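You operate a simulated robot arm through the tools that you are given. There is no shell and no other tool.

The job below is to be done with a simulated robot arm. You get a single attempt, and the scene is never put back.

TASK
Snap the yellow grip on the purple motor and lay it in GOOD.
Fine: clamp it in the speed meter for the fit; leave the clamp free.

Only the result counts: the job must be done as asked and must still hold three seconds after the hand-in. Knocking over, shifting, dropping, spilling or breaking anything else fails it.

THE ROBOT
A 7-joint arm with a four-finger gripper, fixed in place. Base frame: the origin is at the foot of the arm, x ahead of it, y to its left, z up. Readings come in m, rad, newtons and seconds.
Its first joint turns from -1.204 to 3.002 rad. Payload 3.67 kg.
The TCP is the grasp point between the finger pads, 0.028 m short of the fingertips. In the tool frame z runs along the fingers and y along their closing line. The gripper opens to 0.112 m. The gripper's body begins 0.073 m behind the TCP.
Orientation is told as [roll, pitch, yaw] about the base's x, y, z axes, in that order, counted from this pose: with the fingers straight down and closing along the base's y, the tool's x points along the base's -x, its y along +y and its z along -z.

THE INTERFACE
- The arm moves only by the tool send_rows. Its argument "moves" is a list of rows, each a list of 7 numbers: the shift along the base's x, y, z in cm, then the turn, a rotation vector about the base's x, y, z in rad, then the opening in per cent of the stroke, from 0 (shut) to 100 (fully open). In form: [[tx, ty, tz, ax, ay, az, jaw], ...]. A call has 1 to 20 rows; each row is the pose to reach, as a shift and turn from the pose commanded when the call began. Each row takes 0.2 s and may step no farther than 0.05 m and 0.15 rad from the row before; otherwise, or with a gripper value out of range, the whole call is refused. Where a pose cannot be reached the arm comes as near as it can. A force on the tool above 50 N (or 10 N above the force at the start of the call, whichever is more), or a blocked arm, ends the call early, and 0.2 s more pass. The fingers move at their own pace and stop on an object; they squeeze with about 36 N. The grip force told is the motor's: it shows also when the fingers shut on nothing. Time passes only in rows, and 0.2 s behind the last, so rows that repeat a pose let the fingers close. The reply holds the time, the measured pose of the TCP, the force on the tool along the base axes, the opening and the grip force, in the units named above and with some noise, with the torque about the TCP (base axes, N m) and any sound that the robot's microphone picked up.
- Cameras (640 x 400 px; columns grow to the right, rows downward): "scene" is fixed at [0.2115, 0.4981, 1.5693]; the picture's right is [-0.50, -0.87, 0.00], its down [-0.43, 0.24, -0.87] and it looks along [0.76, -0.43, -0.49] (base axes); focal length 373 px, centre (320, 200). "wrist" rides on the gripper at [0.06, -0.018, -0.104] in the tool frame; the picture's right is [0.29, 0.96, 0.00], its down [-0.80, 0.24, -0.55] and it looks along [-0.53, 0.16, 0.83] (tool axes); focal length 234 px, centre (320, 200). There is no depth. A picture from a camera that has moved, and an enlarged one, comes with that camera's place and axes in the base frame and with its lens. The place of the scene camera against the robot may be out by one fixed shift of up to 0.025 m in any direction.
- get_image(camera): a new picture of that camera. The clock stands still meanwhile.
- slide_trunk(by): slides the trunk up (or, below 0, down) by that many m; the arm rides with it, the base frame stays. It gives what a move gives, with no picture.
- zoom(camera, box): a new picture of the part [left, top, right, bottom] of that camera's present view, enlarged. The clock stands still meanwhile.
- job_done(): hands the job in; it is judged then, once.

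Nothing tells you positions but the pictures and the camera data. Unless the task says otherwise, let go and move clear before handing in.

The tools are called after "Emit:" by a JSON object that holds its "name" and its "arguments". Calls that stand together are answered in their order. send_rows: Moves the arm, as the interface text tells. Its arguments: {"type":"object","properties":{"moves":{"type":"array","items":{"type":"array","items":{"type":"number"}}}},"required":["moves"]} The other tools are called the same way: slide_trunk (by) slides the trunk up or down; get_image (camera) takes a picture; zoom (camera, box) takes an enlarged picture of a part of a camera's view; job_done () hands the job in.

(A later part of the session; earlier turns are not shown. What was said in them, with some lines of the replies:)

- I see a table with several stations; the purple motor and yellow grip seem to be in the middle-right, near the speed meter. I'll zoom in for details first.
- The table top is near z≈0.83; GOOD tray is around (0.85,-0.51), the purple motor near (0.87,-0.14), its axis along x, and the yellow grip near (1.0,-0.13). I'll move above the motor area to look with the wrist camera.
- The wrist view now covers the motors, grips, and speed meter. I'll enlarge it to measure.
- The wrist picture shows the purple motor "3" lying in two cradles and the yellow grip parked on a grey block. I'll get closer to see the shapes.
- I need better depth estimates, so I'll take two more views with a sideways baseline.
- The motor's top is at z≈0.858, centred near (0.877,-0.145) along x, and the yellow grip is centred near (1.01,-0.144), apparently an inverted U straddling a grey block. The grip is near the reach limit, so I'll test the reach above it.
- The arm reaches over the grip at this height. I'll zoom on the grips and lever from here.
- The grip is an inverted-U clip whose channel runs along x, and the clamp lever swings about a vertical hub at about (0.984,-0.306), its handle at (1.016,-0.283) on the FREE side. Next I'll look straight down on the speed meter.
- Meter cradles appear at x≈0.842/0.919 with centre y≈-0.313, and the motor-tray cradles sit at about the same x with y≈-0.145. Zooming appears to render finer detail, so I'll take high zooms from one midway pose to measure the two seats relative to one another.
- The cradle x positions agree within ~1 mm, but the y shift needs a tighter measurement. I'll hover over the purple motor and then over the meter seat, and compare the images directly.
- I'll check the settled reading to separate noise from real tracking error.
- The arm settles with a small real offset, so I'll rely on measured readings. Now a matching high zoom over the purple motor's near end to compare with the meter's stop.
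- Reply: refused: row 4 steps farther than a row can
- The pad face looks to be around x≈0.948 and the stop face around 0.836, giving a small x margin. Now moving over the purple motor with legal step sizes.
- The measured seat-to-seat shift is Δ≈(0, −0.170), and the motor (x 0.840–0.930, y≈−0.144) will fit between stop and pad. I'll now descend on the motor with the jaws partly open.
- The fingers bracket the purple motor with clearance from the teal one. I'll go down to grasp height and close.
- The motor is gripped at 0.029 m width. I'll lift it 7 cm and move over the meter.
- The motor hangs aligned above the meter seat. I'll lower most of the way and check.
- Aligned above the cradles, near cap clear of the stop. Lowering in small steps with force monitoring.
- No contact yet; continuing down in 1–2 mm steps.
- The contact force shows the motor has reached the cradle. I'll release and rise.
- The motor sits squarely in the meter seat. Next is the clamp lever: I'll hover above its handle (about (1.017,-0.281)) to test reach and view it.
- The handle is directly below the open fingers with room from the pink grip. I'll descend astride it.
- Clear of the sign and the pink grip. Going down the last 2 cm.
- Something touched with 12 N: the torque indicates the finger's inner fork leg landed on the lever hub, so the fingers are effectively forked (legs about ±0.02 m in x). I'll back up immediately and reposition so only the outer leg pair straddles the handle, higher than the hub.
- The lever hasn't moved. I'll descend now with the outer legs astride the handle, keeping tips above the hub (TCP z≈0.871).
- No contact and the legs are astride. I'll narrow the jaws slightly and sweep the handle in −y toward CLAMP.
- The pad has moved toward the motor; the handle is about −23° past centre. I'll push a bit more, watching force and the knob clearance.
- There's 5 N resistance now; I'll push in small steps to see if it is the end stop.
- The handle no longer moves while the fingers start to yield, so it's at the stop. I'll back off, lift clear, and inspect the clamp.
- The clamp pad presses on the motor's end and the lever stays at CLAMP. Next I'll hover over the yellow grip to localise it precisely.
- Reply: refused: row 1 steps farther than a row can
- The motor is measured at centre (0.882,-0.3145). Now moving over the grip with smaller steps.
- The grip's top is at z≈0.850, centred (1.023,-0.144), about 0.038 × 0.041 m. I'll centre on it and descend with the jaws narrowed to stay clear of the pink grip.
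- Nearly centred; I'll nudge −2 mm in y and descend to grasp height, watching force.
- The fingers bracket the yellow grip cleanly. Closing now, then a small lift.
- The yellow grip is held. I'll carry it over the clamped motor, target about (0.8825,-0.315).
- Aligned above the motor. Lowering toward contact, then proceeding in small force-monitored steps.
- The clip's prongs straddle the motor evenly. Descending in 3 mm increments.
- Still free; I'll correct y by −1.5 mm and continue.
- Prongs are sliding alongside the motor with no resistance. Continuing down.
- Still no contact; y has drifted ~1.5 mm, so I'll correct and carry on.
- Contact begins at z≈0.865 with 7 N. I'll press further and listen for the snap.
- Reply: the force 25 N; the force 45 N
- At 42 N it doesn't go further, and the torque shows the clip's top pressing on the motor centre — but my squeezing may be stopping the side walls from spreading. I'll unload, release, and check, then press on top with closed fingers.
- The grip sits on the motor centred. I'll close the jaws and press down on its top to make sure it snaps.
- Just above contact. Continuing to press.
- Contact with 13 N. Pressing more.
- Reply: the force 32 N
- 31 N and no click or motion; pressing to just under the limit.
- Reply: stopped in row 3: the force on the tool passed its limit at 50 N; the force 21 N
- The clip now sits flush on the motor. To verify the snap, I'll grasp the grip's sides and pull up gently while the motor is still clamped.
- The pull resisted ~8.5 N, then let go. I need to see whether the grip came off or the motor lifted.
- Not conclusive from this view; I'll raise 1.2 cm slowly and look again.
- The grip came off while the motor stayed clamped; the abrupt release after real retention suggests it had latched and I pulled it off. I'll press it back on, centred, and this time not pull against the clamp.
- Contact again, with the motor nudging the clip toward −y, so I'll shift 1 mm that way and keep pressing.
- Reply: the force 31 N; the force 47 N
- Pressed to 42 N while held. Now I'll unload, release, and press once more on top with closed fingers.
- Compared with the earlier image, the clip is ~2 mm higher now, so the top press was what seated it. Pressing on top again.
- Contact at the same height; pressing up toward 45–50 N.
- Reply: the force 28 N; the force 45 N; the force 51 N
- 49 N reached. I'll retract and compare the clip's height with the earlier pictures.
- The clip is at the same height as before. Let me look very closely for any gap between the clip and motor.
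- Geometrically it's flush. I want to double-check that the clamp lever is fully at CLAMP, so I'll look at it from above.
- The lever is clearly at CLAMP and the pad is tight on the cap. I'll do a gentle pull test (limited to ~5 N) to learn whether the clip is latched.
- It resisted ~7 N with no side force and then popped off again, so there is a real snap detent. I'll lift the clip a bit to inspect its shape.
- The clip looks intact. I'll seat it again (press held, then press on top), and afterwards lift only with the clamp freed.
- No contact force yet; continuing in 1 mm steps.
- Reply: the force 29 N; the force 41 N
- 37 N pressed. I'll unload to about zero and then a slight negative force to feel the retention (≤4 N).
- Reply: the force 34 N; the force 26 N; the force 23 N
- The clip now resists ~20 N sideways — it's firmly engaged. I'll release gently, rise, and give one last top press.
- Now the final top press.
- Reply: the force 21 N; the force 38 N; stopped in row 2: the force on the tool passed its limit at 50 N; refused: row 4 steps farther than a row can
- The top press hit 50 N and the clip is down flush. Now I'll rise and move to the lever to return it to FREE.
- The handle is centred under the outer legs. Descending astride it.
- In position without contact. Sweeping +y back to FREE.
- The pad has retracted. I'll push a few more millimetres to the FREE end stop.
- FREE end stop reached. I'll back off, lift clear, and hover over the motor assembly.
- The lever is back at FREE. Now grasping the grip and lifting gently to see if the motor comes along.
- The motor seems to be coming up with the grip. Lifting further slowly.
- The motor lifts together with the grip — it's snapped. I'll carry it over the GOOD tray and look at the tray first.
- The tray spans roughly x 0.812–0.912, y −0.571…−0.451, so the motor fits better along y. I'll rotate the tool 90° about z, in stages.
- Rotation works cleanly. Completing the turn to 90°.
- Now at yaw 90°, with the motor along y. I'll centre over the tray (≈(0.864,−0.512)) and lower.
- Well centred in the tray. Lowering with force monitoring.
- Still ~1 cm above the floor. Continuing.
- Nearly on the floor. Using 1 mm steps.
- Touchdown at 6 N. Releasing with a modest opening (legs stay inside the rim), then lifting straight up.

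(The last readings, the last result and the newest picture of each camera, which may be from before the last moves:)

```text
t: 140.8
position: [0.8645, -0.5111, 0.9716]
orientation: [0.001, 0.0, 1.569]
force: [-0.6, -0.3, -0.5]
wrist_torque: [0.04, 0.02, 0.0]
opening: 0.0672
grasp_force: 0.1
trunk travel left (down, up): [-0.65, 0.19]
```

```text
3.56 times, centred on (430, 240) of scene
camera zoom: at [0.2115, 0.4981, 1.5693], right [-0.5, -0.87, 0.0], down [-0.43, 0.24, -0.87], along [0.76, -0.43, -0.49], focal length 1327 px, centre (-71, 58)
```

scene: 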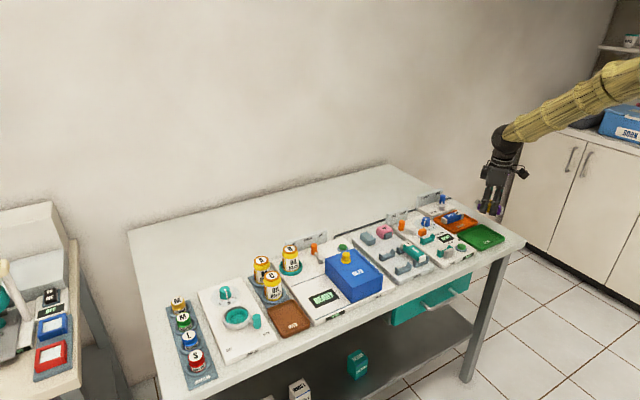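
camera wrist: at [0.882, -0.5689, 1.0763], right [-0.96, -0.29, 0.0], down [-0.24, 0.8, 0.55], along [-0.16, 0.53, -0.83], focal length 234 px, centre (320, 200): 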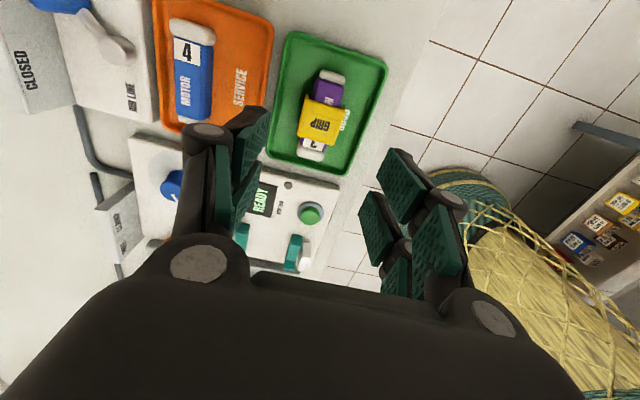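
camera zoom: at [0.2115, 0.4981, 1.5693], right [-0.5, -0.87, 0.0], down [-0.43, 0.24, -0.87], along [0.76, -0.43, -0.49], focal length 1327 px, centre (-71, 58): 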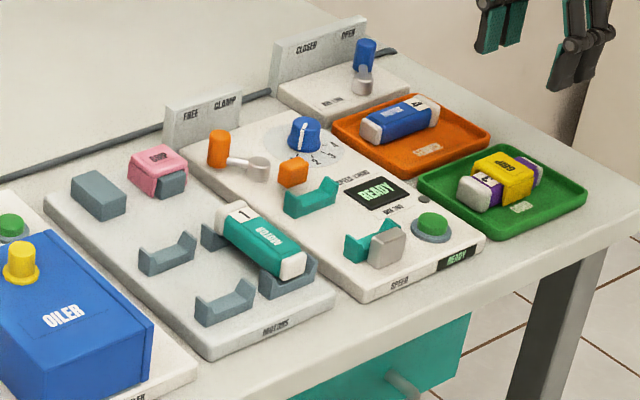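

The purple motor, with the yellow grip snapped on, is lying in GOOD. The lever is back at FREE, nothing else has moved, and the arm is clear. Handing in.

Emit:
{"name": "job_done", "arguments": {}}

```text
The job is handed in.
```

The purple motor, with the yellow grip snapped on, is lying flat in the GOOD tray, and the job is handed in. The clamp is free. I didn't see the judged result.

- **Fit:** I clamped the motor in the speed meter and pressed the grip down to about 50 N. No click was picked up. Twice, pulling up on the grip against the clamp popped it off at roughly 10 N, so I pressed it back on each time.
- **Proof it holds:** after I freed the clamp, the motor lifted and travelled to the tray hanging from the grip alone.
- **Clamp:** I pushed the lever back to its FREE end stop, and in the last picture it sits where it started.
- **Contact on the way:** while first reaching for the clamp lever, a finger pressed on its hub at about 12 N. I backed off, and the lever had not moved.
- **Everything else:** nothing else looked shifted in the final scene picture.
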